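You operate a simulated robot arm through the tools that you are given. There is no shell and no other tool.

You are at the controls of a simulated robot arm. One attempt, no reset.

JOB
Prove the thickness gauge on both brass blocks.
Fine: the wide block must read THICK and the narrow one GOOD; open the jaws after each, put each block back on the orange mat and close the jaws at the end. Set down upright: wide brass block, narrow brass block.

Only the result counts: the job must be done as asked and must still hold three seconds after the hand-in. Knocking over, shifting, dropping, spilling or breaking anything else fails it.

ROBOT AND FRAMES
A 6-joint arm with a two-finger parallel gripper, fixed in place. Base frame: the origin is on the floor under the middle of its stand, x ahead of it, y to its left, z up. Readings come in cm, rad, newtons and seconds.
It reaches about 134.7 cm from its shoulder. Its first joint turns from -2.897 to 2.897 rad. Payload 3.91 kg.
Tool frame: the origin (TCP) lies between the finger pads and is the grasp point; the fingertips stand 3 cm ahead of it; z points along the fingers, y is the line along which they close. The gripper opens to 11 cm. The fingers are 2 cm wide and 1 cm thick; the gripper's body (4.8 by 11.2 cm) begins 5.5 cm behind the TCP.
Orientation is that of the tool frame in the base frame, as a unit quaternion [w, x, y, z]. With the fingers straight down and closing along the base's y, the tool's x points along the base's -x, its y along +y and its z along -z.

CONTROLS
- The arm moves only by the tool step_arm. Its argument "series" is a list of rows, each a list of 3 entries, a list of its own where there are three numbers: the shift along the tool's x, y, z in m, then the turn, a rotation vector about the tool's x, y, z in rad, then the opening, from 0 (shut) to 1 (fully open). In form: [[[tx, ty, tz], [ax, ay, az], fingers], ...]. A call has 1 to 20 rows; each row is the pose to reach, as a shift and turn from the pose commanded when the call began, along the tool's axes at that moment. Rows are played at 5 a second. More than 5 cm and 0.15 rad between two rows, or a gripper value outside its range, and nothing of the call is played. A pose out of reach is approached as far as the arm can. The call stops where the force on the tool passes 40 N (or 10 N more than at its start, if that is more) or the arm is blocked; 0.2 s more then pass. The fingers move at their own pace (about 10.8 cm/s each) and stop on an object; they squeeze with about 32 N. The grip force told is the motor's: it shows also when the fingers shut on nothing. Time passes only in rows, and 0.2 s behind the last, so rows that repeat a pose let the fingers close. The reply holds the time, the measured pose of the TCP, the force on the tool along the base axes, the opening and the grip force, in the units named above and with some noise, with the torque about the TCP (base axes, N m) and any sound that the robot's microphone picked up, and new pictures: "pictures" is both (left out), scene, wrist or none.
- Cameras (640 x 400 px; columns grow to the right, rows downward): "scene" is fixed at [5.23, -65.03, 139.77]; the picture's right is [0.80, -0.60, 0.00], its down [-0.16, -0.22, -0.96] and it looks along [0.58, 0.77, -0.27] (base axes); focal length 327 px, centre (320, 200). "wrist" rides on the gripper at [7.2, 1.7, -10.3] in the tool frame; the picture's right is [-0.23, 0.97, 0.00], its down [-0.76, -0.18, -0.62] and it looks along [-0.61, -0.14, 0.78] (tool axes); focal length 222 px, centre (320, 200). There is no depth. A picture from a camera that has moved, and an enlarged one, comes with that camera's place and axes in the base frame and with its lens. The place of the scene camera against the robot may be out by one fixed shift of up to 1.8 cm in any direction.
- close_up(camera, box): a new picture of the part [left, top, right, bottom] of that camera's present view, enlarged. No time passes.
- close_job(): hands the job in; it is judged then, once.

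Places have to be worked out from the pictures, the camera data and where the tool is seen. Open the gripper and draw the arm clear of the work before you hand the job in, unless the task says otherwise.

The tools are called after "Call:" by a JSON object that holds its "method" and its "body". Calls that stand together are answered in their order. step_arm: Moves the arm, as the interface text tells. Its arguments: {"type":"object","properties":{"series":{"type":"array"},"pictures":{"type":"string","enum":["both","scene","wrist","none"]}},"required":["series"]} The other tools are called the same way: close_up (camera, box) takes an enlarged picture of a part of a camera's view; close_job () hands the job in.

At the start:

```text
time: 0.0
ee_pos: [56.79, 21.53, 116.45]
ee_rot: [0.001, 0.0, 1.0, 0.0]
wrist_force: [-0.1, 0.6, 0.6]
ft_torque: [-0.02, -0.01, -0.02]
finger_gap: 11.02
finger_force: 0.0
```

scene: 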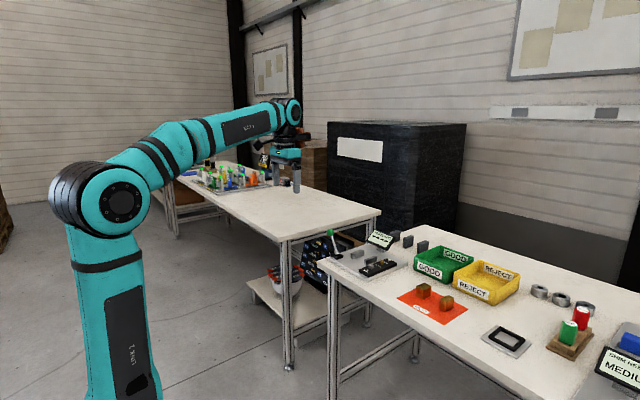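
wrist: 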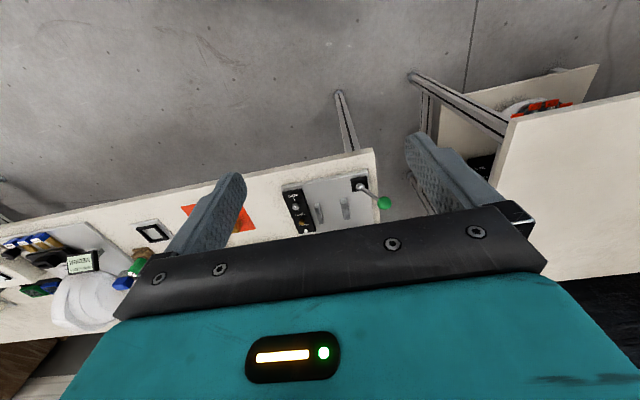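

I start by looking at the gauge, the orange mat and the blocks in enlarged views from both cameras.

Call:
{"method": "close_up", "body": {"camera": "scene", "box": [310, 210, 470, 330]}}

Call:
{"method": "close_up", "body": {"camera": "scene", "box": [440, 240, 640, 400]}}

Call:
{"method": "close_up", "body": {"camera": "wrist", "box": [180, 140, 420, 260]}}

```text
3.33 times, centred on (390, 270) of scene
camera zoom: at [5.23, -65.03, 139.77], right [0.8, -0.6, 0.0], down [-0.16, -0.22, -0.96], along [0.58, 0.77, -0.27], focal length 1089 px, centre (87, -33)
```

zoom: 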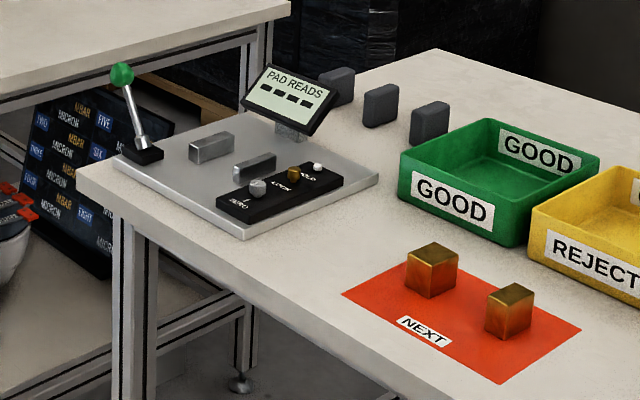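

```text
2.50 times, centred on (540, 320) of scene
camera zoom: at [5.23, -65.03, 139.77], right [0.8, -0.6, 0.0], down [-0.16, -0.22, -0.96], along [0.58, 0.77, -0.27], focal length 817 px, centre (-230, -100)
```

zoom: 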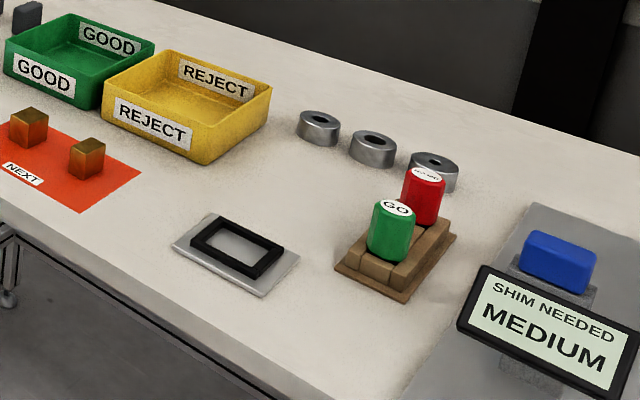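

```text
2.67 times, centred on (300, 200) of wrist
camera zoom: at [49.63, 23.23, 126.79], right [0.23, 0.97, 0.0], down [0.76, -0.18, 0.62], along [0.61, -0.14, -0.78], focal length 592 px, centre (373, 200)
```

zoom: 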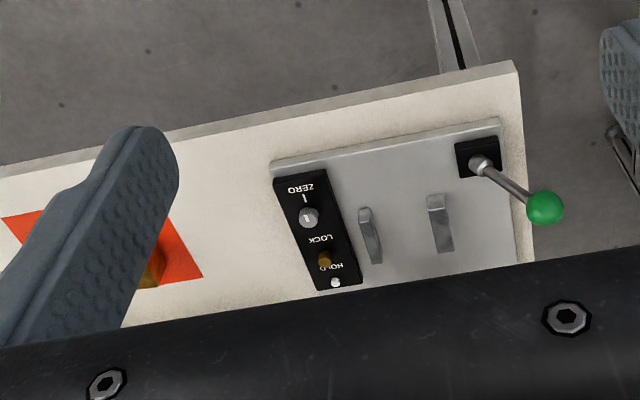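

The lever ball triangulates to about (82, 30, 91), its pivot to (82, 25.7, 83), and the mat lies around (88, -14). I move forward above the gauge with the fingers closed, staying high, to see it better.

Call:
{"method": "step_arm", "body": {"series": [[[-0.04, 0, 0.02], [0, 0, 0], 0.5], [[-0.08, -0.01, 0.04], [0, 0, 0], 0.2], [[-0.12, -0.02, 0.06], [0, 0, 0], 0], [[-0.16, -0.03, 0.08], [0, 0, 0], 0], [[-0.16, -0.03, 0.09], [0, 0, 0], 0]]}}

```text
time: 1.2
ee_pos: [73.11, 18.17, 107.55]
ee_rot: [0.0, -0.001, 1.0, 0.0]
wrist_force: [0.3, -1.0, -0.4]
ft_torque: [0.01, 0.04, -0.02]
finger_gap: 0.0
finger_force: 31.8
camera wrist: at [65.7, 20.07, 117.93], right [0.23, 0.97, 0.0], down [0.76, -0.18, 0.62], along [0.61, -0.14, -0.78], focal length 222 px, centre (320, 200)
```

scene: 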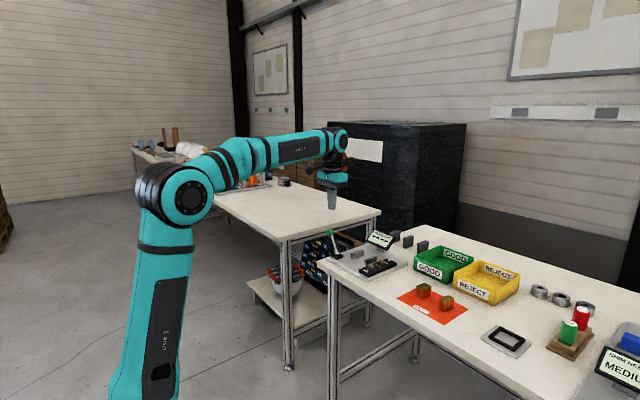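
wrist: 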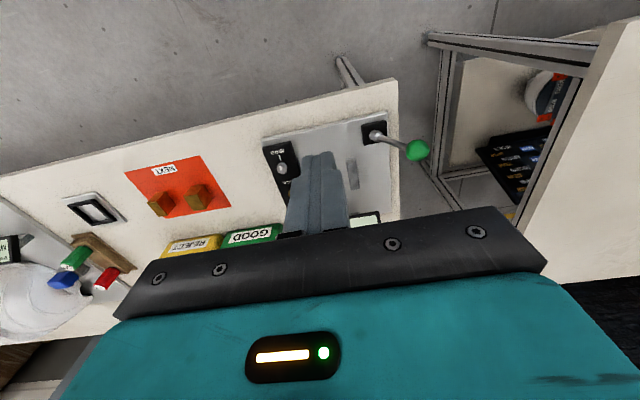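

The mat with the two blocks and the gauge are now visible in the wrist view; I enlarge both parts.

Call:
{"method": "close_up", "body": {"camera": "wrist", "box": [110, 140, 250, 228]}}

Call:
{"method": "close_up", "body": {"camera": "wrist", "box": [250, 90, 450, 215]}}

Call:
{"method": "close_up", "body": {"camera": "scene", "box": [320, 220, 420, 285]}}

Call:
{"method": "close_up", "body": {"camera": "scene", "box": [390, 270, 480, 330]}}

```text
4.55 times, centred on (180, 184) of wrist
camera zoom: at [65.7, 20.07, 117.93], right [0.23, 0.97, 0.0], down [0.76, -0.18, 0.62], along [0.61, -0.14, -0.78], focal length 1010 px, centre (956, 273)
```

zoom: 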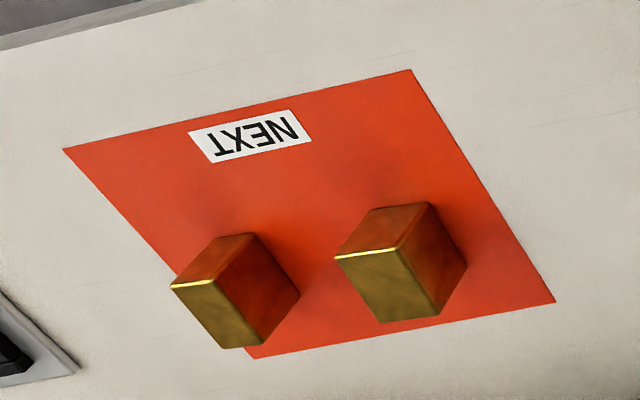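

```text
3.20 times, centred on (350, 152) of wrist
camera zoom: at [65.7, 20.07, 117.93], right [0.23, 0.97, 0.0], down [0.76, -0.18, 0.62], along [0.61, -0.14, -0.78], focal length 711 px, centre (224, 352)
```

zoom: 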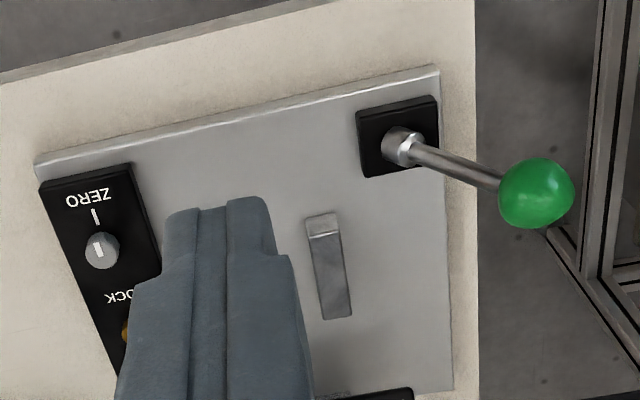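

```text
6.15 times, centred on (370, 252) of scene
camera zoom: at [5.23, -65.03, 139.77], right [0.8, -0.6, 0.0], down [-0.16, -0.22, -0.96], along [0.58, 0.77, -0.27], focal length 2011 px, centre (12, -123)
```

zoom: 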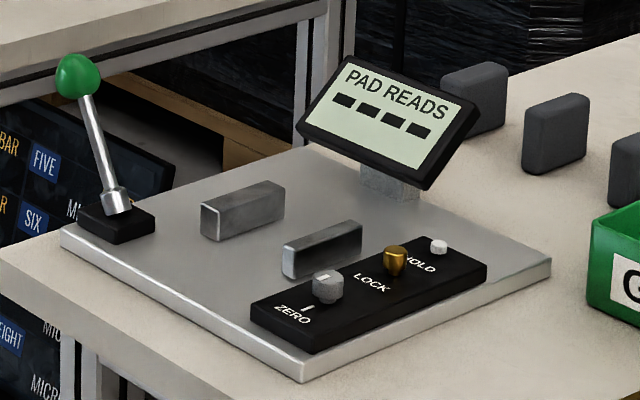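

```text
6.67 times, centred on (435, 300) of scene
camera zoom: at [5.23, -65.03, 139.77], right [0.8, -0.6, 0.0], down [-0.16, -0.22, -0.96], along [0.58, 0.77, -0.27], focal length 2179 px, centre (-447, -467)
```

zoom: 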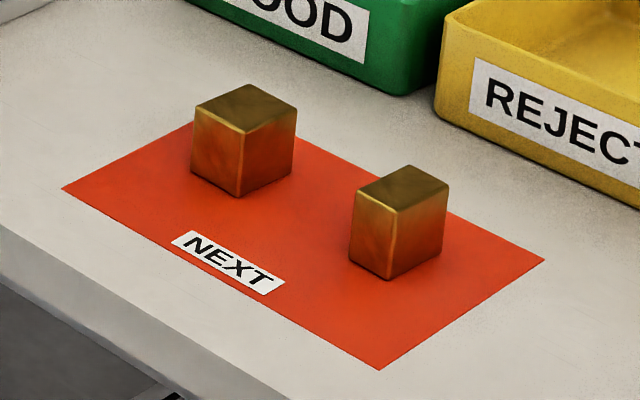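

The gauge has two jaws about y≈15–22 (lever ball leaning to +y, jaws apart), a ZERO knob, LOCK knob, HOLD button and a display reading dashes. Now I move over the mat with open fingers to measure the blocks.

Call:
{"method": "step_arm", "body": {"series": [[[-0.01, -0.04, 0], [0, 0, 0], 0.5], [[-0.02, -0.08, 0.0], [0, 0, 0], 1], [[-0.03, -0.12, 0.0], [0, 0, 0], 1], [[-0.04, -0.16, 0.01], [0, 0, 0], 1], [[-0.05, -0.2, 0.02], [0, 0, 0], 1], [[-0.05, -0.24, 0.025], [0, 0, 0], 1], [[-0.05, -0.28, 0.025], [0, 0, 0], 1], [[-0.05, -0.32, 0.025], [0, 0, 0], 1], [[-0.05, -0.32, 0.025], [0, 0, 0], 1]]}}

```text
time: 3.2
ee_pos: [77.89, -13.56, 105.1]
ee_rot: [0.0, 0.0, 1.0, 0.0]
wrist_force: [-0.2, 0.0, -0.3]
ft_torque: [0.0, -0.02, -0.02]
finger_gap: 11.01
finger_force: 0.1
camera wrist: at [70.62, -11.84, 115.46], right [0.23, 0.97, 0.0], down [0.76, -0.18, 0.62], along [0.61, -0.14, -0.78], focal length 222 px, centre (320, 200)
```

scene: 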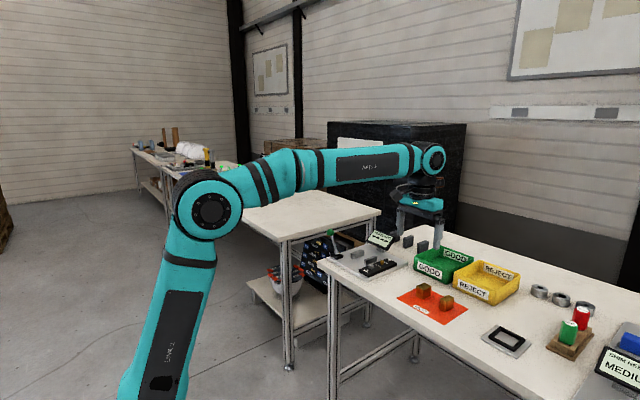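
wrist: 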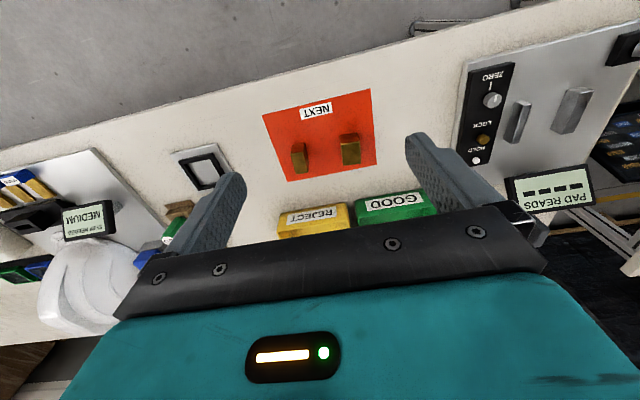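

Excellent view: gauge, display and blocks are all visible. I enlarge the mat and gauge regions.

Call:
{"method": "close_up", "body": {"camera": "wrist", "box": [250, 80, 400, 190]}}

Call:
{"method": "close_up", "body": {"camera": "wrist", "box": [440, 20, 640, 220]}}

```text
3.64 times, centred on (325, 135) of wrist
camera zoom: at [70.62, -11.84, 115.46], right [0.23, 0.97, 0.0], down [0.76, -0.18, 0.62], along [0.61, -0.14, -0.78], focal length 808 px, centre (302, 436)
```

zoom: 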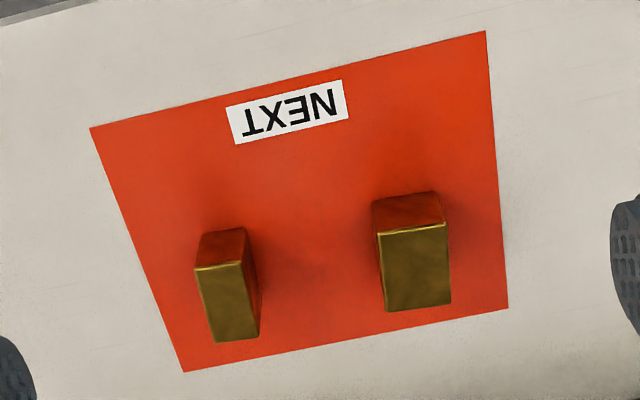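

```text
2.00 times, centred on (540, 120) of wrist
camera zoom: at [70.62, -11.84, 115.46], right [0.23, 0.97, 0.0], down [0.76, -0.18, 0.62], along [0.61, -0.14, -0.78], focal length 444 px, centre (-120, 360)
```

zoom: 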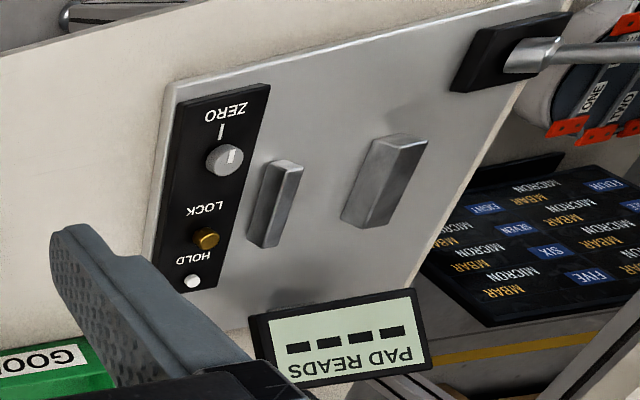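

I enlarge the jaws, the knobs and the display further for accurate positions.

Call:
{"method": "close_up", "body": {"camera": "wrist", "box": [550, 75, 670, 150]}}

Call:
{"method": "close_up", "body": {"camera": "wrist", "box": [500, 20, 640, 150]}}

Call:
{"method": "close_up", "body": {"camera": "wrist", "box": [450, 60, 550, 180]}}

```text
refused: 670 is not a number from 0 to 640
```

```text
3.08 times, centred on (570, 85) of wrist
camera zoom: at [70.62, -11.84, 115.46], right [0.23, 0.97, 0.0], down [0.76, -0.18, 0.62], along [0.61, -0.14, -0.78], focal length 684 px, centre (-449, 554)
```

zoom: 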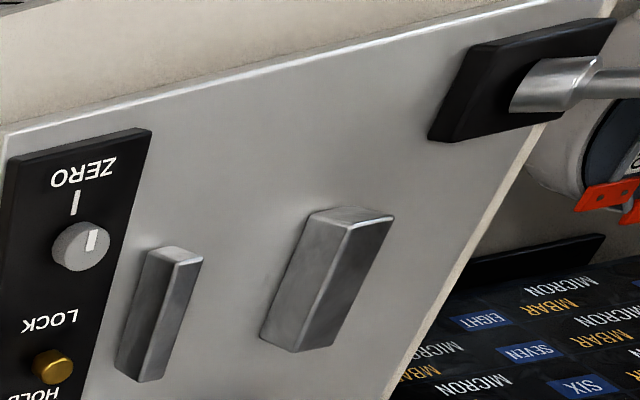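

```text
3.33 times, centred on (500, 120) of wrist
camera zoom: at [70.62, -11.84, 115.46], right [0.23, 0.97, 0.0], down [0.76, -0.18, 0.62], along [0.61, -0.14, -0.78], focal length 740 px, centre (-280, 467)
```

zoom: 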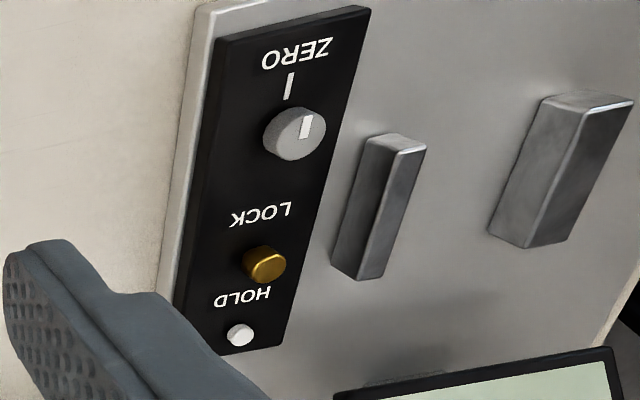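

I check the ZERO knob's mark against its index line with tighter pictures.

Call:
{"method": "close_up", "body": {"camera": "wrist", "box": [470, 60, 520, 110]}}

Call:
{"method": "close_up", "body": {"camera": "scene", "box": [355, 255, 400, 280]}}

Call:
{"method": "close_up", "body": {"camera": "wrist", "box": [460, 120, 510, 170]}}

```text
8.00 times, centred on (495, 85) of wrist
camera zoom: at [70.62, -11.84, 115.46], right [0.23, 0.97, 0.0], down [0.76, -0.18, 0.62], along [0.61, -0.14, -0.78], focal length 1777 px, centre (-1080, 1120)
```

zoom: 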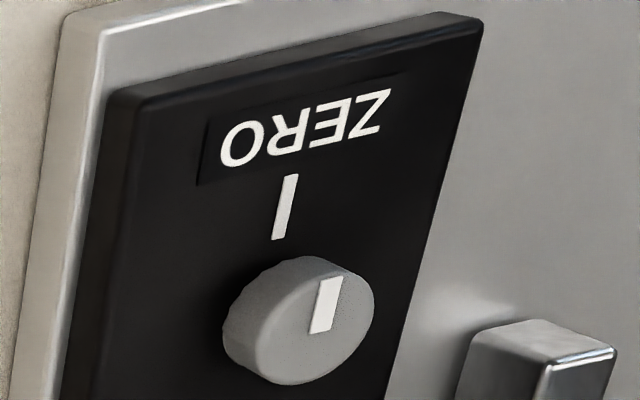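

```text
14.22 times, centred on (378, 268) of scene
camera zoom: at [5.23, -65.03, 139.77], right [0.8, -0.6, 0.0], down [-0.16, -0.22, -0.96], along [0.58, 0.77, -0.27], focal length 4648 px, centre (-498, -760)
```

zoom: 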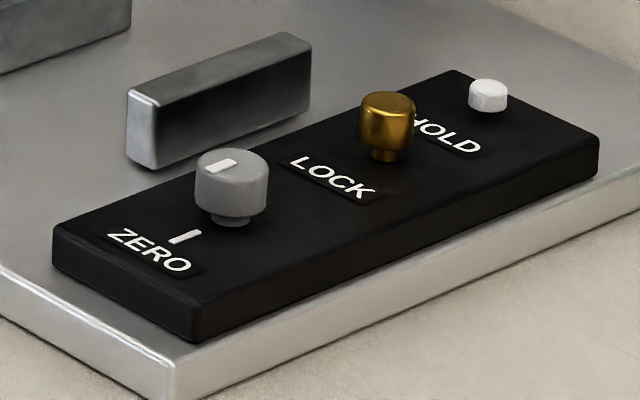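

```text
8.00 times, centred on (485, 145) of wrist
camera zoom: at [70.62, -11.84, 115.46], right [0.23, 0.97, 0.0], down [0.76, -0.18, 0.62], along [0.61, -0.14, -0.78], focal length 1777 px, centre (-1000, 640)
```

zoom: 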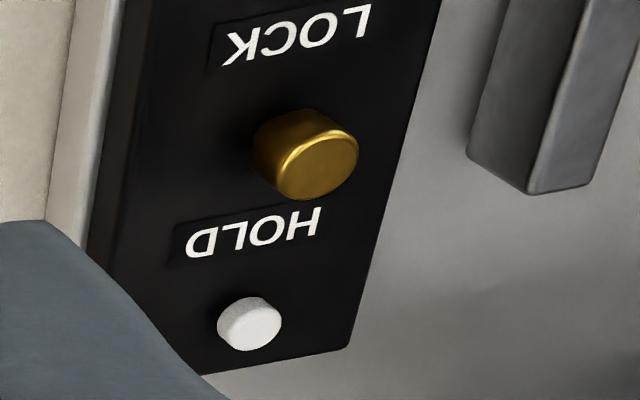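

The ZERO mark lines up with its index. From the wrist rays I put the table at z≈80, the wide block at x 85.8–89.4, y −12.1…−9.1, top z≈83.8, the narrow one at y≈−20…−17.9, and the jaws at x 86–92 with a gap y 14.9–20.6. I turn the gripper 90° (closing along base x) and come over the wide block.

Call:
{"method": "step_arm", "body": {"series": [[[-0.01, 0.0026, 0.01], [0, 0, -0.1428], 1], [[-0.02, 0.0052, 0.02], [0, 0, -0.2856], 1], [[-0.03, 0.0078, 0.03], [0, 0, -0.4284], 1], [[-0.04, 0.0104, 0.04], [0, 0, -0.5712], 1], [[-0.05, 0.013, 0.05], [0, 0, -0.714], 1], [[-0.06, 0.0156, 0.06], [0, 0, -0.8568], 1], [[-0.07, 0.0182, 0.07], [0, 0, -0.9996], 1], [[-0.08, 0.0208, 0.08], [0, 0, -1.1424], 1], [[-0.09, 0.0234, 0.09], [0, 0, -1.2852], 1], [[-0.095, 0.026, 0.1], [0, 0, -1.428], 1], [[-0.097, 0.0286, 0.1], [0, 0, -1.5708], 1], [[-0.097, 0.0286, 0.1], [0, 0, -1.5708], 1]]}}

```text
time: 5.8
ee_pos: [87.61, -10.81, 94.84]
ee_rot: [0.0, 0.708, -0.707, -0.001]
wrist_force: [0.3, 0.3, 0.8]
ft_torque: [0.02, 0.0, -0.01]
finger_gap: 10.97
finger_force: 0.2
camera wrist: at [85.98, -17.85, 105.27], right [-0.97, 0.22, 0.0], down [0.18, 0.76, 0.62], along [0.14, 0.61, -0.78], focal length 222 px, centre (320, 200)
```

scene: 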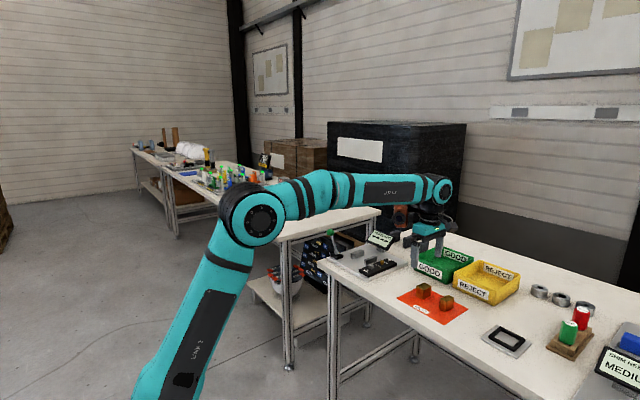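
wrist: 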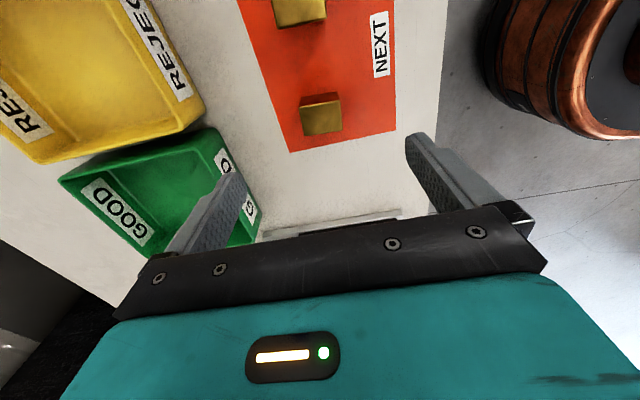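

The gripper is turned and above the wide block. I enlarge the wrist view to refine the block position.

Call:
{"method": "close_up", "body": {"camera": "wrist", "box": [230, 0, 400, 160]}}

```text
2.50 times, centred on (315, 80) of wrist
camera zoom: at [85.98, -17.85, 105.27], right [-0.97, 0.22, 0.0], down [0.18, 0.76, 0.62], along [0.14, 0.61, -0.78], focal length 555 px, centre (332, 500)
```

zoom: 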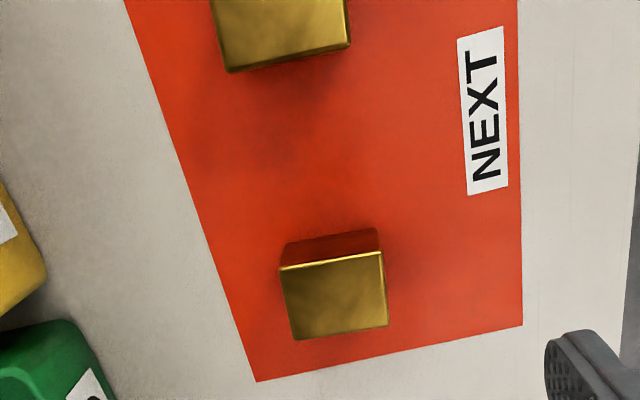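

The refined wide-block centre is (87.4, −10.8). I descend to TCP z≈83.8 with the fingers open about 8 cm, stopping above the mat before gripping.

Call:
{"method": "step_arm", "body": {"series": [[[0.001, 0.0015, 0.04], [0, 0, 0], 0.75], [[0.001, 0.0015, 0.075], [0, 0, 0], 0.75], [[0.001, 0.0015, 0.095], [0, 0, 0], 0.75], [[0.001, 0.0015, 0.105], [0, 0, 0], 0.75], [[0.001, 0.0015, 0.111], [0, 0, 0], 0.75], [[0.001, 0.0015, 0.111], [0, 0, 0], 0.75]]}}

```text
time: 7.2
ee_pos: [87.47, -10.65, 83.88]
ee_rot: [0.0, -0.707, 0.707, 0.0]
wrist_force: [0.4, 0.0, -0.3]
ft_torque: [-0.04, -0.01, 0.01]
finger_gap: 8.24
finger_force: 0.1
camera wrist: at [85.78, -17.84, 94.19], right [-0.97, 0.23, 0.0], down [0.18, 0.76, 0.62], along [0.14, 0.61, -0.78], focal length 222 px, centre (320, 200)
```

scene: 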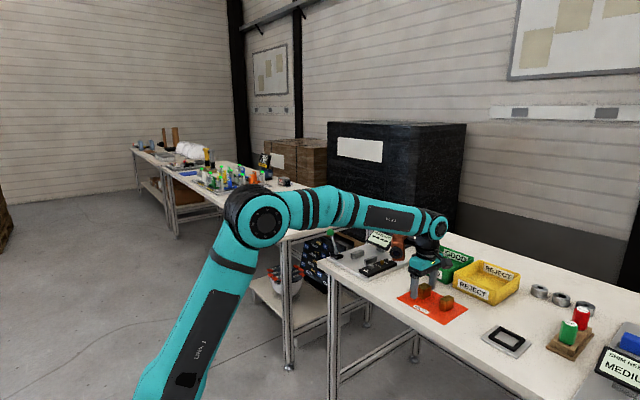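
wrist: 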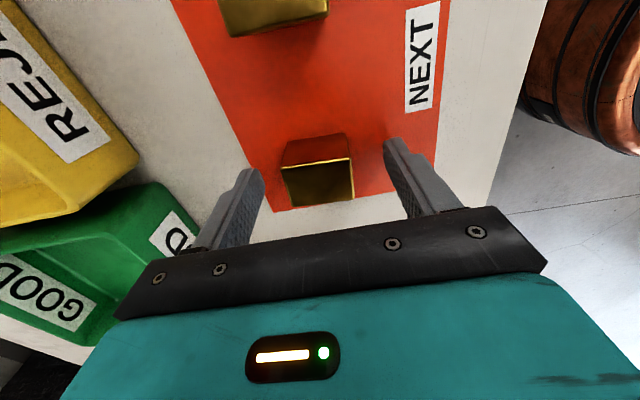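

The block sits centred between the fingers, tips just above the mat. I close the grip.

Call:
{"method": "step_arm", "body": {"series": [[[0, 0, 0], [0, 0, 0], 0.3], [[0, 0, 0], [0, 0, 0], 0], [[0, 0, 0], [0, 0, 0], 0], [[0, 0, 0], [0, 0, 0], 0]]}}

Call:
{"method": "close_up", "body": {"camera": "wrist", "box": [200, 80, 440, 220]}}

```text
time: 8.2
ee_pos: [87.43, -10.82, 83.78]
ee_rot: [0.0, 0.707, -0.707, 0.0]
wrist_force: [0.1, 0.4, 0.9]
ft_torque: [-0.01, 0.0, -0.05]
finger_gap: 3.94
finger_force: 32.0
camera wrist: at [85.78, -17.84, 94.2], right [-0.97, 0.23, 0.0], down [0.18, 0.76, 0.62], along [0.14, 0.61, -0.78], focal length 222 px, centre (320, 200)
```

scene: 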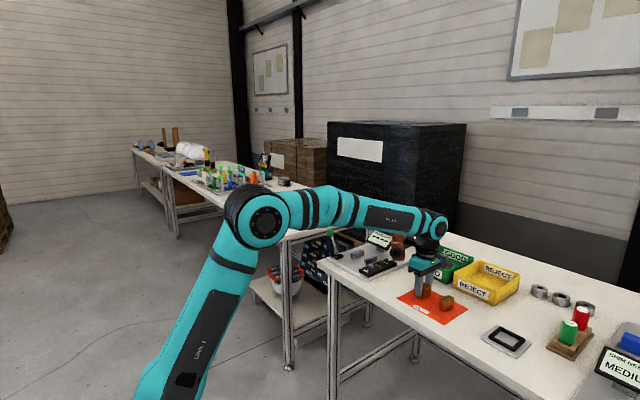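
wrist: 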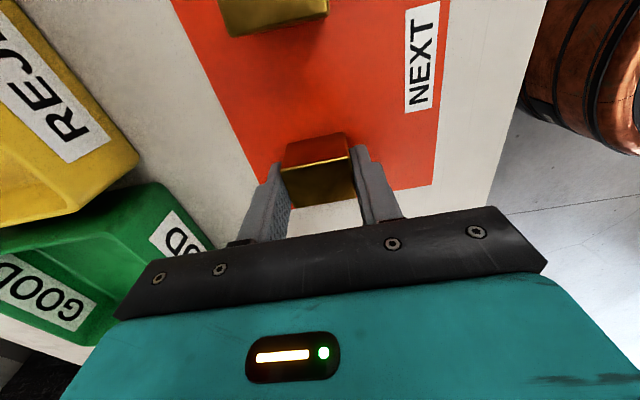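

```text
2.67 times, centred on (320, 150) of wrist
camera zoom: at [85.78, -17.84, 94.2], right [-0.97, 0.23, 0.0], down [0.18, 0.76, 0.62], along [0.14, 0.61, -0.78], focal length 592 px, centre (320, 333)
```

zoom: 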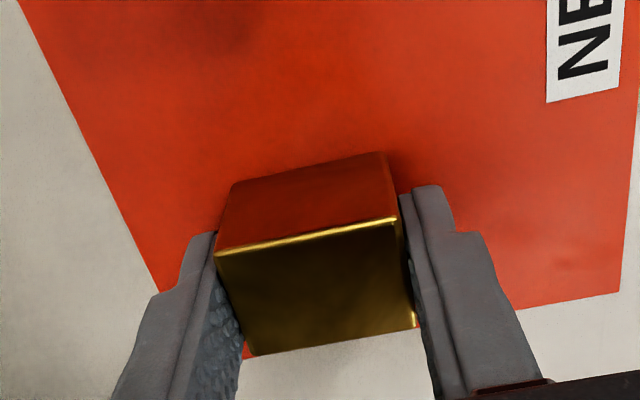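

Gripped: the gap reads 3.94 cm, so the block is about 4 cm long in x, with its centre about 0.3 cm on the −y side of the TCP. I lift it straight up and carry it over to above the jaw gap.

Call:
{"method": "step_arm", "body": {"series": [[[0, 0, -0.015], [0, 0, 0], 0], [[0, 0, -0.04], [0, 0, 0], 0], [[0, 0, -0.08], [0, 0, 0], 0], [[0, 0, -0.12], [0, 0, 0], 0], [[-0.03, -0.002, -0.12], [0, 0, 0], 0], [[-0.07, -0.004, -0.12], [0, 0, 0], 0], [[-0.11, -0.006, -0.12], [0, 0, 0], 0], [[-0.15, -0.008, -0.12], [0, 0, 0], 0], [[-0.19, -0.01, -0.12], [0, 0, 0], 0], [[-0.23, -0.012, -0.12], [0, 0, 0], 0], [[-0.265, -0.014, -0.12], [0, 0, 0], 0], [[-0.288, -0.0155, -0.12], [0, 0, 0], 0], [[-0.288, -0.0155, -0.12], [0, 0, 0], 0]]}}

```text
time: 11.0
ee_pos: [88.9, 18.0, 96.01]
ee_rot: [0.0, 0.707, -0.707, 0.0]
wrist_force: [0.1, -0.2, -2.2]
ft_torque: [-0.01, -0.04, -0.01]
finger_gap: 3.97
finger_force: 31.7
camera wrist: at [87.13, 10.84, 106.27], right [-0.97, 0.23, 0.0], down [0.18, 0.76, 0.62], along [0.14, 0.61, -0.78], focal length 222 px, centre (320, 200)
```

scene: 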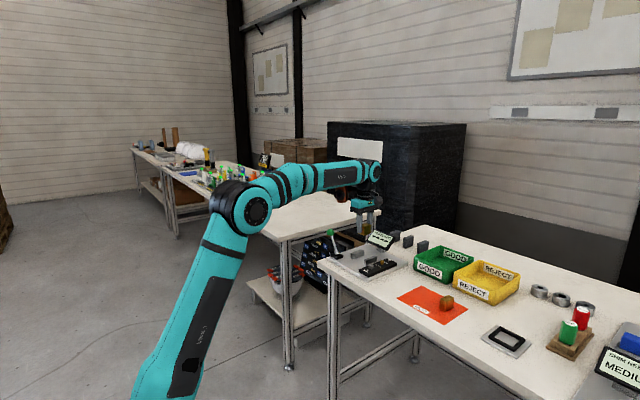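
wrist: 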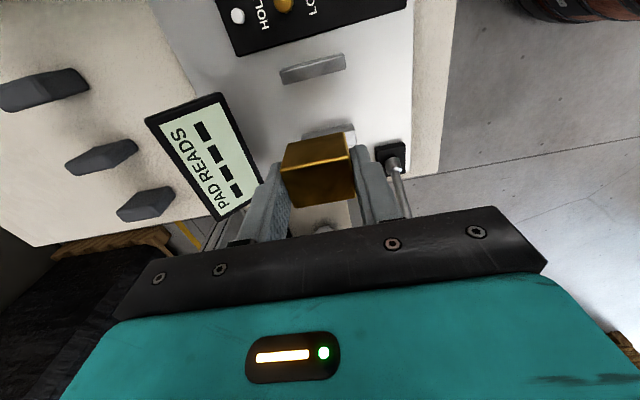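

Call:
{"method": "close_up", "body": {"camera": "wrist", "box": [220, 20, 420, 220]}}

```text
2.00 times, centred on (320, 120) of wrist
camera zoom: at [87.13, 10.84, 106.27], right [-0.97, 0.23, 0.0], down [0.18, 0.76, 0.62], along [0.14, 0.61, -0.78], focal length 444 px, centre (320, 360)
```

zoom: 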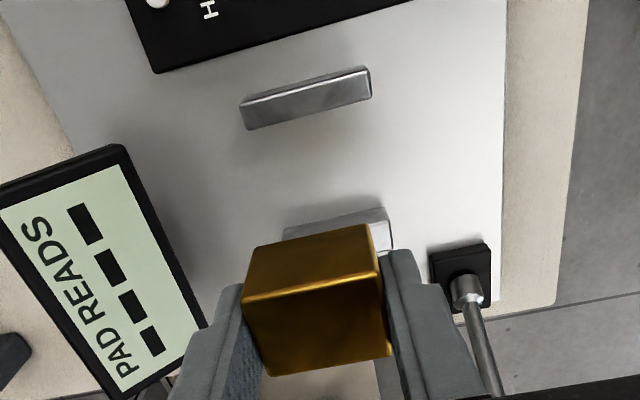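

Jaw faces confirmed at y≈14.7 and 20.5 (x 85.6–91.6); the block hangs centred at y≈17.7. I lower it to just above the gauge plate, then feel for contact.

Call:
{"method": "step_arm", "body": {"series": [[[0, 0, 0.04], [0, 0, 0], 0], [[0, 0, 0.075], [0, 0, 0], 0], [[0, 0, 0.095], [0, 0, 0], 0], [[0, 0, 0.104], [0, 0, 0], 0], [[0, 0, 0.104], [0, 0, 0], 0]]}}

Call:
{"method": "close_up", "body": {"camera": "wrist", "box": [200, 20, 440, 220]}}

Call:
{"method": "close_up", "body": {"camera": "scene", "box": [310, 210, 430, 290]}}

```text
time: 12.2
ee_pos: [88.83, 18.13, 85.5]
ee_rot: [0.001, 0.708, -0.707, 0.0]
wrist_force: [0.3, 0.3, -2.0]
ft_torque: [0.02, 0.01, 0.01]
finger_gap: 3.98
finger_force: 32.0
camera wrist: at [87.17, 11.02, 95.84], right [-0.97, 0.23, 0.0], down [0.18, 0.76, 0.62], along [0.14, 0.61, -0.78], focal length 222 px, centre (320, 200)
```

scene: 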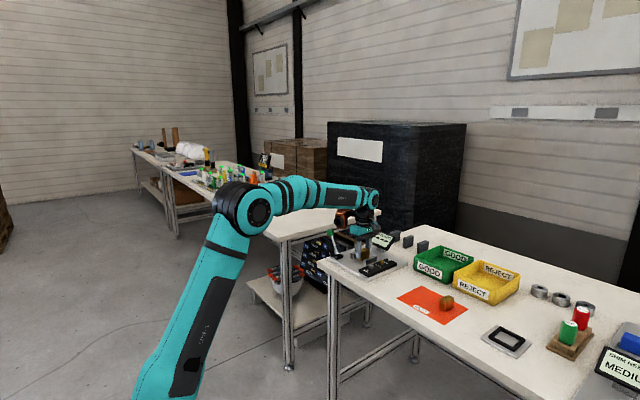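
wrist: 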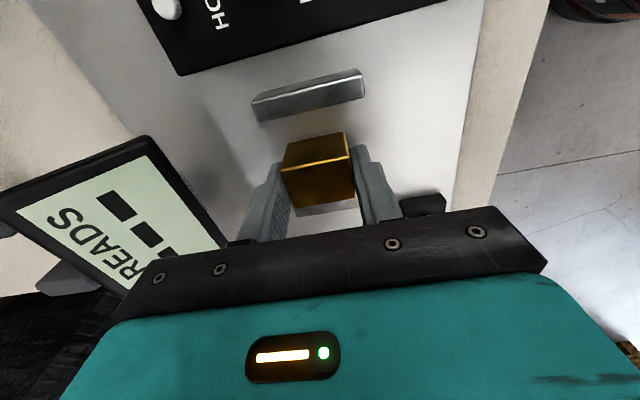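

```text
2.00 times, centred on (320, 120) of wrist
camera zoom: at [87.17, 11.02, 95.84], right [-0.97, 0.23, 0.0], down [0.18, 0.76, 0.62], along [0.14, 0.61, -0.78], focal length 444 px, centre (320, 360)
```

zoom: 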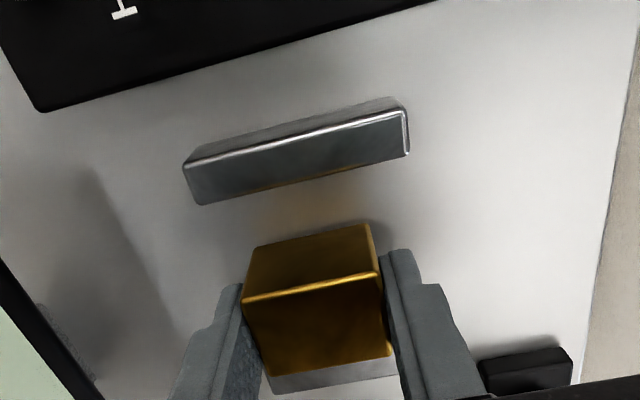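

```text
5.00 times, centred on (370, 250) of scene
camera zoom: at [5.23, -65.03, 139.77], right [0.8, -0.6, 0.0], down [-0.16, -0.22, -0.96], along [0.58, 0.77, -0.27], focal length 1634 px, centre (70, -50)
```

zoom: 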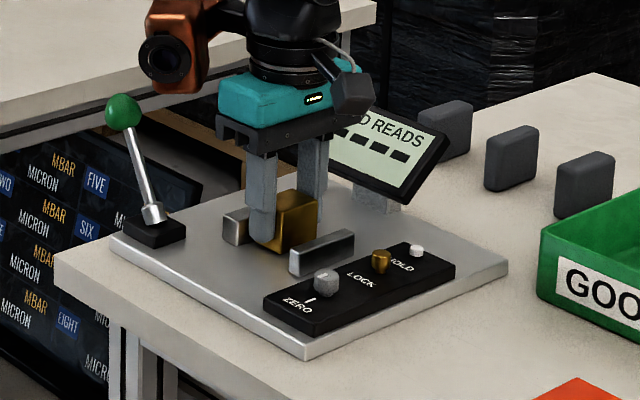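

The block is about half a centimetre above the plate. I lower it the last bit in small steps.

Call:
{"method": "step_arm", "body": {"series": [[[0, 0, 0.001], [0, 0, 0], 0], [[0, 0, 0.002], [0, 0, 0], 0], [[0, 0, 0.003], [0, 0, 0], 0], [[0, 0, 0.004], [0, 0, 0], 0], [[0, 0, 0.004], [0, 0, 0], 0]], "pictures": "none"}}

```text
time: 13.4
ee_pos: [88.93, 18.05, 85.25]
ee_rot: [0.0, 0.708, -0.706, 0.001]
wrist_force: [0.5, 1.4, 14.9]
ft_torque: [-0.02, 0.26, -0.06]
finger_gap: 3.99
finger_force: 31.7
```

Contact felt (about 15 N, plate top ≈81.3). I release the block and lift straight up clear of it.

Call:
{"method": "step_arm", "body": {"series": [[[0, 0, 0.003], [0, 0, 0], 0.2], [[0, 0, 0.003], [0, 0, 0], 0.6], [[0, 0, 0.003], [0, 0, 0], 0.6], [[0, 0, -0.01], [0, 0, 0], 0.6], [[0, 0, -0.04], [0, 0, 0], 0.6], [[0, 0, -0.08], [0, 0, 0], 0.6], [[0, 0, -0.12], [0, 0, 0], 0.6], [[0, 0, -0.12], [0, 0, 0], 0.6]]}}

Call:
{"method": "close_up", "body": {"camera": "wrist", "box": [200, 20, 440, 220]}}

Call:
{"method": "close_up", "body": {"camera": "scene", "box": [310, 210, 430, 290]}}

```text
time: 15.2
ee_pos: [89.01, 17.94, 97.16]
ee_rot: [0.0, -0.707, 0.708, 0.0]
wrist_force: [0.1, -0.8, 0.7]
ft_torque: [0.0, 0.0, 0.0]
finger_gap: 6.63
finger_force: 0.1
camera wrist: at [87.3, 10.77, 107.51], right [-0.97, 0.23, 0.0], down [0.18, 0.76, 0.62], along [0.14, 0.61, -0.78], focal length 222 px, centre (320, 200)
```

scene: 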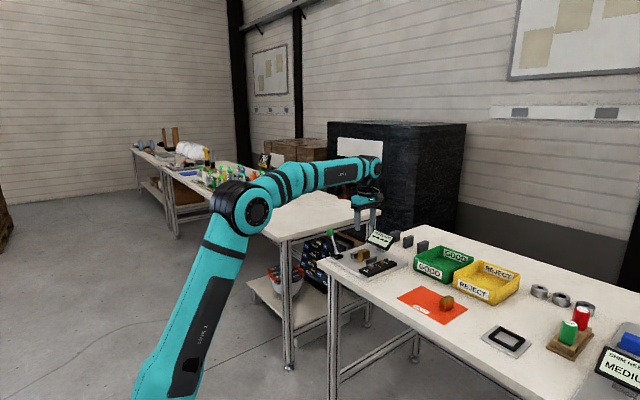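
wrist: 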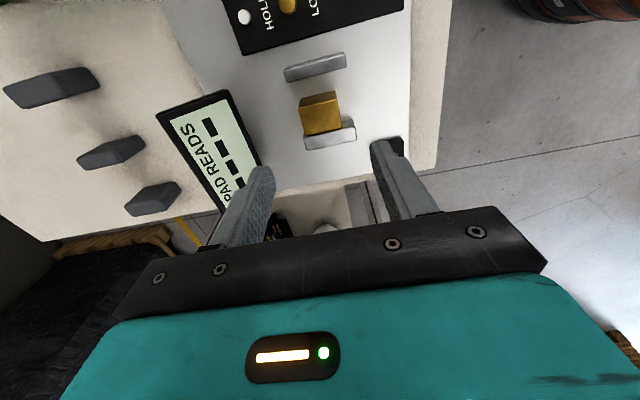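

```text
2.00 times, centred on (320, 120) of wrist
camera zoom: at [87.3, 10.77, 107.51], right [-0.97, 0.23, 0.0], down [0.18, 0.76, 0.62], along [0.14, 0.61, -0.78], focal length 444 px, centre (320, 360)
```

zoom: 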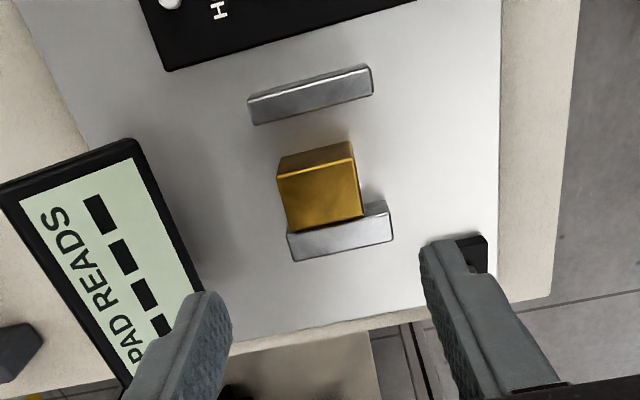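

```text
5.00 times, centred on (370, 250) of scene
camera zoom: at [5.23, -65.03, 139.77], right [0.8, -0.6, 0.0], down [-0.16, -0.22, -0.96], along [0.58, 0.77, -0.27], focal length 1634 px, centre (70, -50)
```

zoom: 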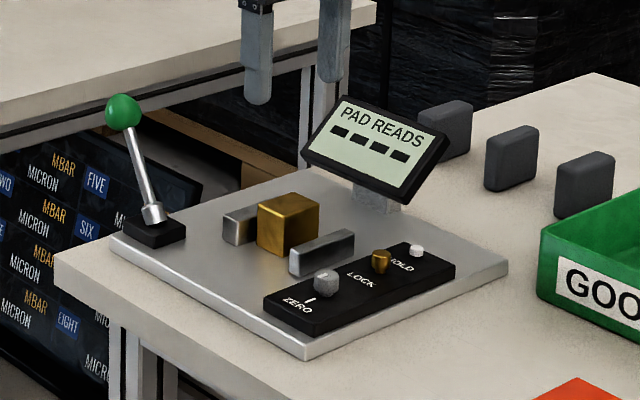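

The block stands upright between the jaws, nearer the lever-side jaw. The lever ball re-triangulates to (82.6, 30.0, 89.5) with radius ≈1.5, so I close the fingers and go round over the top to its +y side, staying 2 cm clear.

Call:
{"method": "step_arm", "body": {"series": [[[0, 0, -0.02], [0, 0, 0], 0.3], [[-0.03, 0.015, -0.02], [0, 0, 0], 0], [[-0.07, 0.03, -0.02], [0, 0, 0], 0], [[-0.11, 0.045, -0.02], [0, 0, 0], 0], [[-0.145, 0.06, -0.02], [0, 0, 0], 0], [[-0.165, 0.064, -0.02], [0, 0, 0], 0], [[-0.165, 0.064, -0.02], [0, 0, 0], 0]]}}

Call:
{"method": "close_up", "body": {"camera": "scene", "box": [300, 190, 430, 290]}}

Call:
{"method": "close_up", "body": {"camera": "wrist", "box": [200, 20, 440, 220]}}

```text
time: 16.8
ee_pos: [82.49, 34.5, 99.05]
ee_rot: [0.0, 0.708, -0.706, -0.001]
wrist_force: [0.0, -0.2, -0.1]
ft_torque: [0.01, -0.01, 0.0]
finger_gap: 0.01
finger_force: 32.2
camera wrist: at [80.93, 27.43, 109.43], right [-0.97, 0.23, 0.0], down [0.18, 0.76, 0.62], along [0.14, 0.61, -0.78], focal length 222 px, centre (320, 200)
```

scene: 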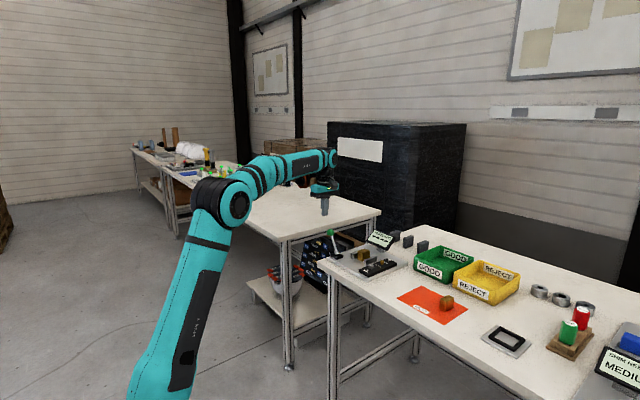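
wrist: 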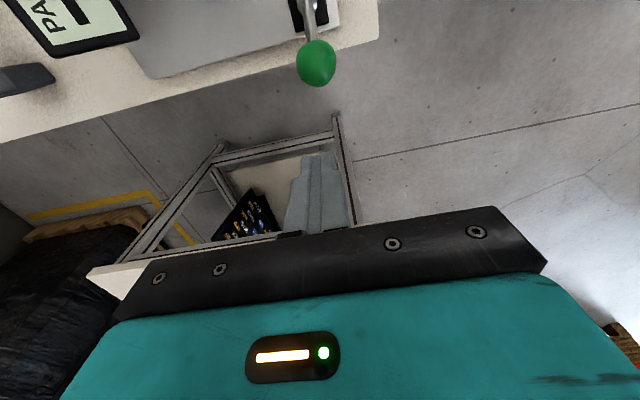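

```text
4.00 times, centred on (365, 240) of scene
camera zoom: at [5.23, -65.03, 139.77], right [0.8, -0.6, 0.0], down [-0.16, -0.22, -0.96], along [0.58, 0.77, -0.27], focal length 1307 px, centre (140, 40)
```

zoom: 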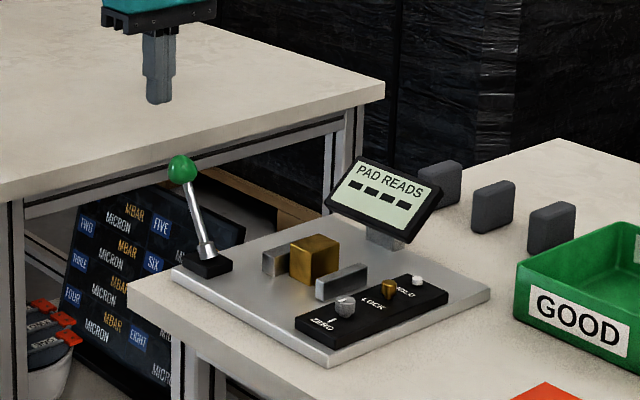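

```text
2.00 times, centred on (320, 120) of wrist
camera zoom: at [80.93, 27.43, 109.43], right [-0.97, 0.23, 0.0], down [0.18, 0.76, 0.62], along [0.14, 0.61, -0.78], focal length 444 px, centre (320, 360)
```

zoom: 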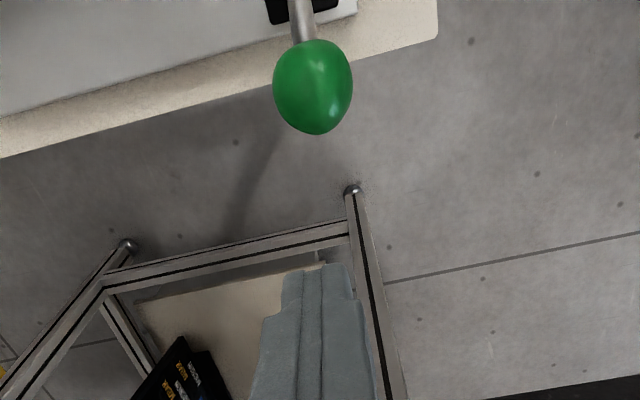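

A closer fix gives the ball at (81.6, 29.6, ~90), radius 1.5. I centre on x≈81.7 and descend at y=34.5 until the fingertips are at z≈88.3.

Call:
{"method": "step_arm", "body": {"series": [[[0, 0.008, 0.02], [0, 0, 0], 0], [[0, 0.008, 0.05], [0, 0, 0], 0], [[0, 0.008, 0.077], [0, 0, 0], 0], [[0, 0.008, 0.077], [0, 0, 0], 0]]}}

Call:
{"method": "close_up", "body": {"camera": "scene", "box": [300, 190, 430, 290]}}

Call:
{"method": "close_up", "body": {"camera": "wrist", "box": [200, 20, 440, 220]}}

```text
time: 17.8
ee_pos: [81.66, 34.75, 91.52]
ee_rot: [0.0, 0.707, -0.707, 0.0]
wrist_force: [-0.4, -0.3, 0.9]
ft_torque: [0.01, 0.02, 0.02]
finger_gap: 0.0
finger_force: 31.6
camera wrist: at [79.91, 27.51, 101.79], right [-0.97, 0.23, 0.0], down [0.18, 0.76, 0.62], along [0.14, 0.61, -0.78], focal length 222 px, centre (320, 200)
```

scene: 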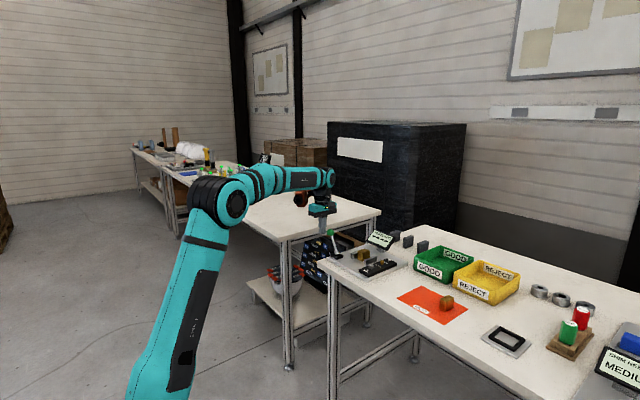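
wrist: 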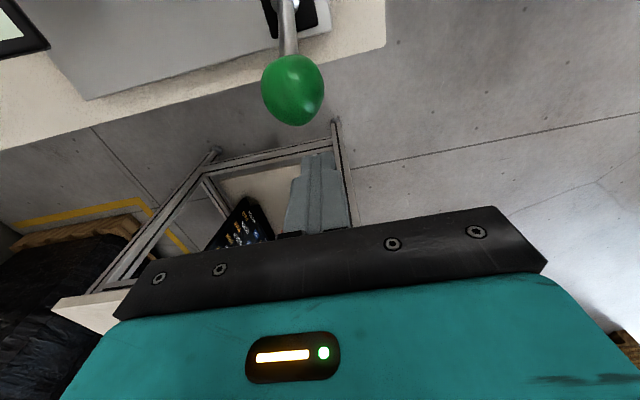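

```text
4.00 times, centred on (365, 240) of scene
camera zoom: at [5.23, -65.03, 139.77], right [0.8, -0.6, 0.0], down [-0.16, -0.22, -0.96], along [0.58, 0.77, -0.27], focal length 1307 px, centre (140, 40)
```

zoom: 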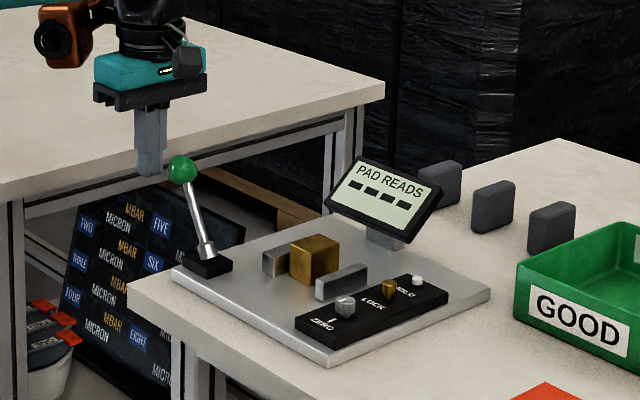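

```text
2.00 times, centred on (320, 120) of wrist
camera zoom: at [79.91, 27.51, 101.79], right [-0.97, 0.23, 0.0], down [0.18, 0.76, 0.62], along [0.14, 0.61, -0.78], focal length 444 px, centre (320, 360)
```

zoom: 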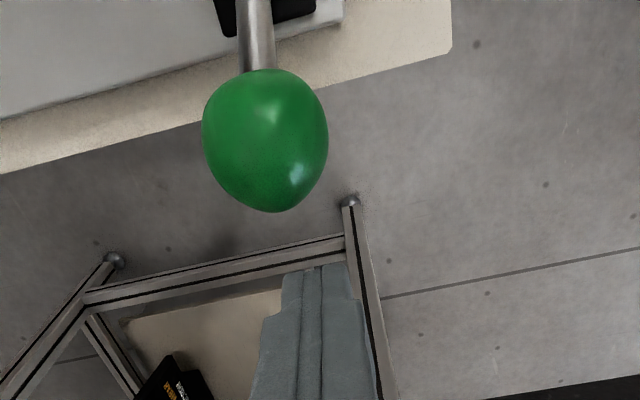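

The ball is at (81.8, 29.6, 90.2), in line with the closed fingers. I push it slowly toward −y by a few centimetres and watch the force and jaws.

Call:
{"method": "step_arm", "body": {"series": [[[0.01, 0, 0], [0, 0, 0], 0], [[0.02, 0, 0], [0, 0, 0], 0], [[0.025, 0, 0], [0, 0, 0], 0], [[0.03, 0, 0], [0, 0, 0], 0], [[0.035, 0, 0], [0, 0, 0], 0], [[0.04, 0, 0], [0, 0, 0], 0], [[0.045, 0, 0], [0, 0, 0], 0], [[0.05, 0, 0], [0, 0, 0], 0], [[0.05, 0, 0], [0, 0, 0], 0]]}}

Call:
{"method": "close_up", "body": {"camera": "scene", "box": [300, 190, 430, 290]}}

Call:
{"method": "close_up", "body": {"camera": "wrist", "box": [200, 0, 440, 220]}}

```text
time: 19.8
ee_pos: [81.77, 29.44, 91.33]
ee_rot: [0.0, -0.707, 0.707, 0.0]
wrist_force: [-0.8, 0.6, 0.6]
ft_torque: [-0.01, 0.03, 0.0]
finger_gap: 0.01
finger_force: 32.4
camera wrist: at [80.1, 22.36, 101.65], right [-0.97, 0.23, 0.0], down [0.18, 0.76, 0.62], along [0.14, 0.61, -0.78], focal length 222 px, centre (320, 200)
```

scene: 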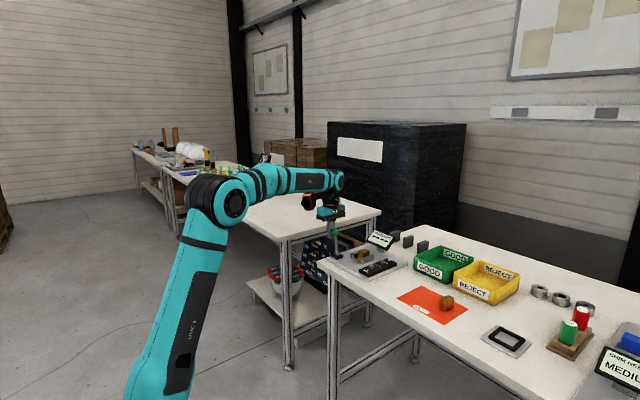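
wrist: 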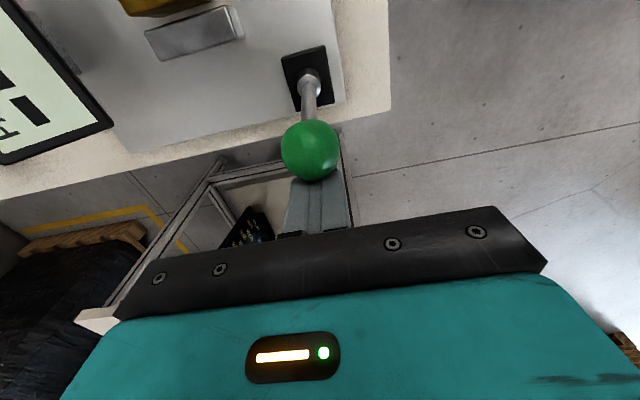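

```text
4.00 times, centred on (365, 240) of scene
camera zoom: at [5.23, -65.03, 139.77], right [0.8, -0.6, 0.0], down [-0.16, -0.22, -0.96], along [0.58, 0.77, -0.27], focal length 1307 px, centre (140, 40)
```

zoom: 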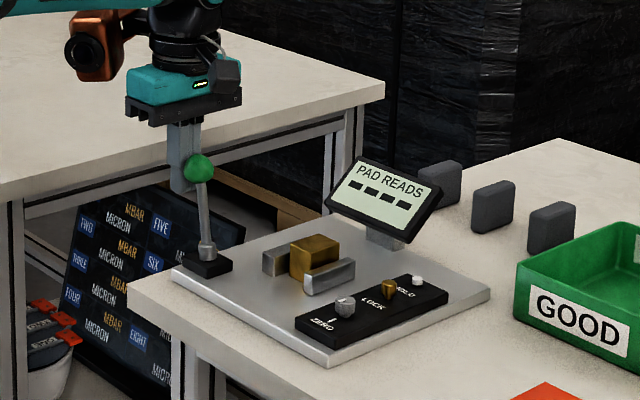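

```text
1.82 times, centred on (320, 110) of wrist
camera zoom: at [80.1, 22.36, 101.65], right [-0.97, 0.23, 0.0], down [0.18, 0.76, 0.62], along [0.14, 0.61, -0.78], focal length 404 px, centre (320, 364)
```

zoom: 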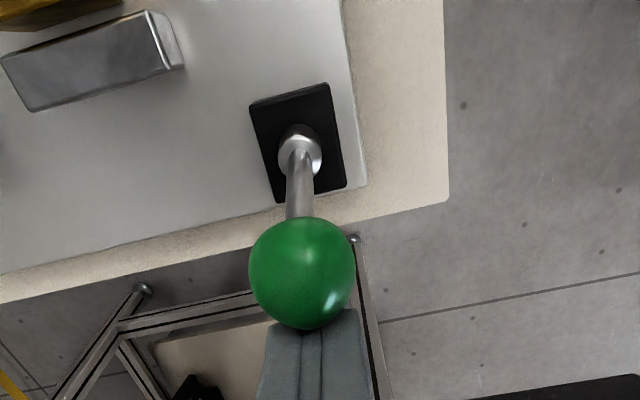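

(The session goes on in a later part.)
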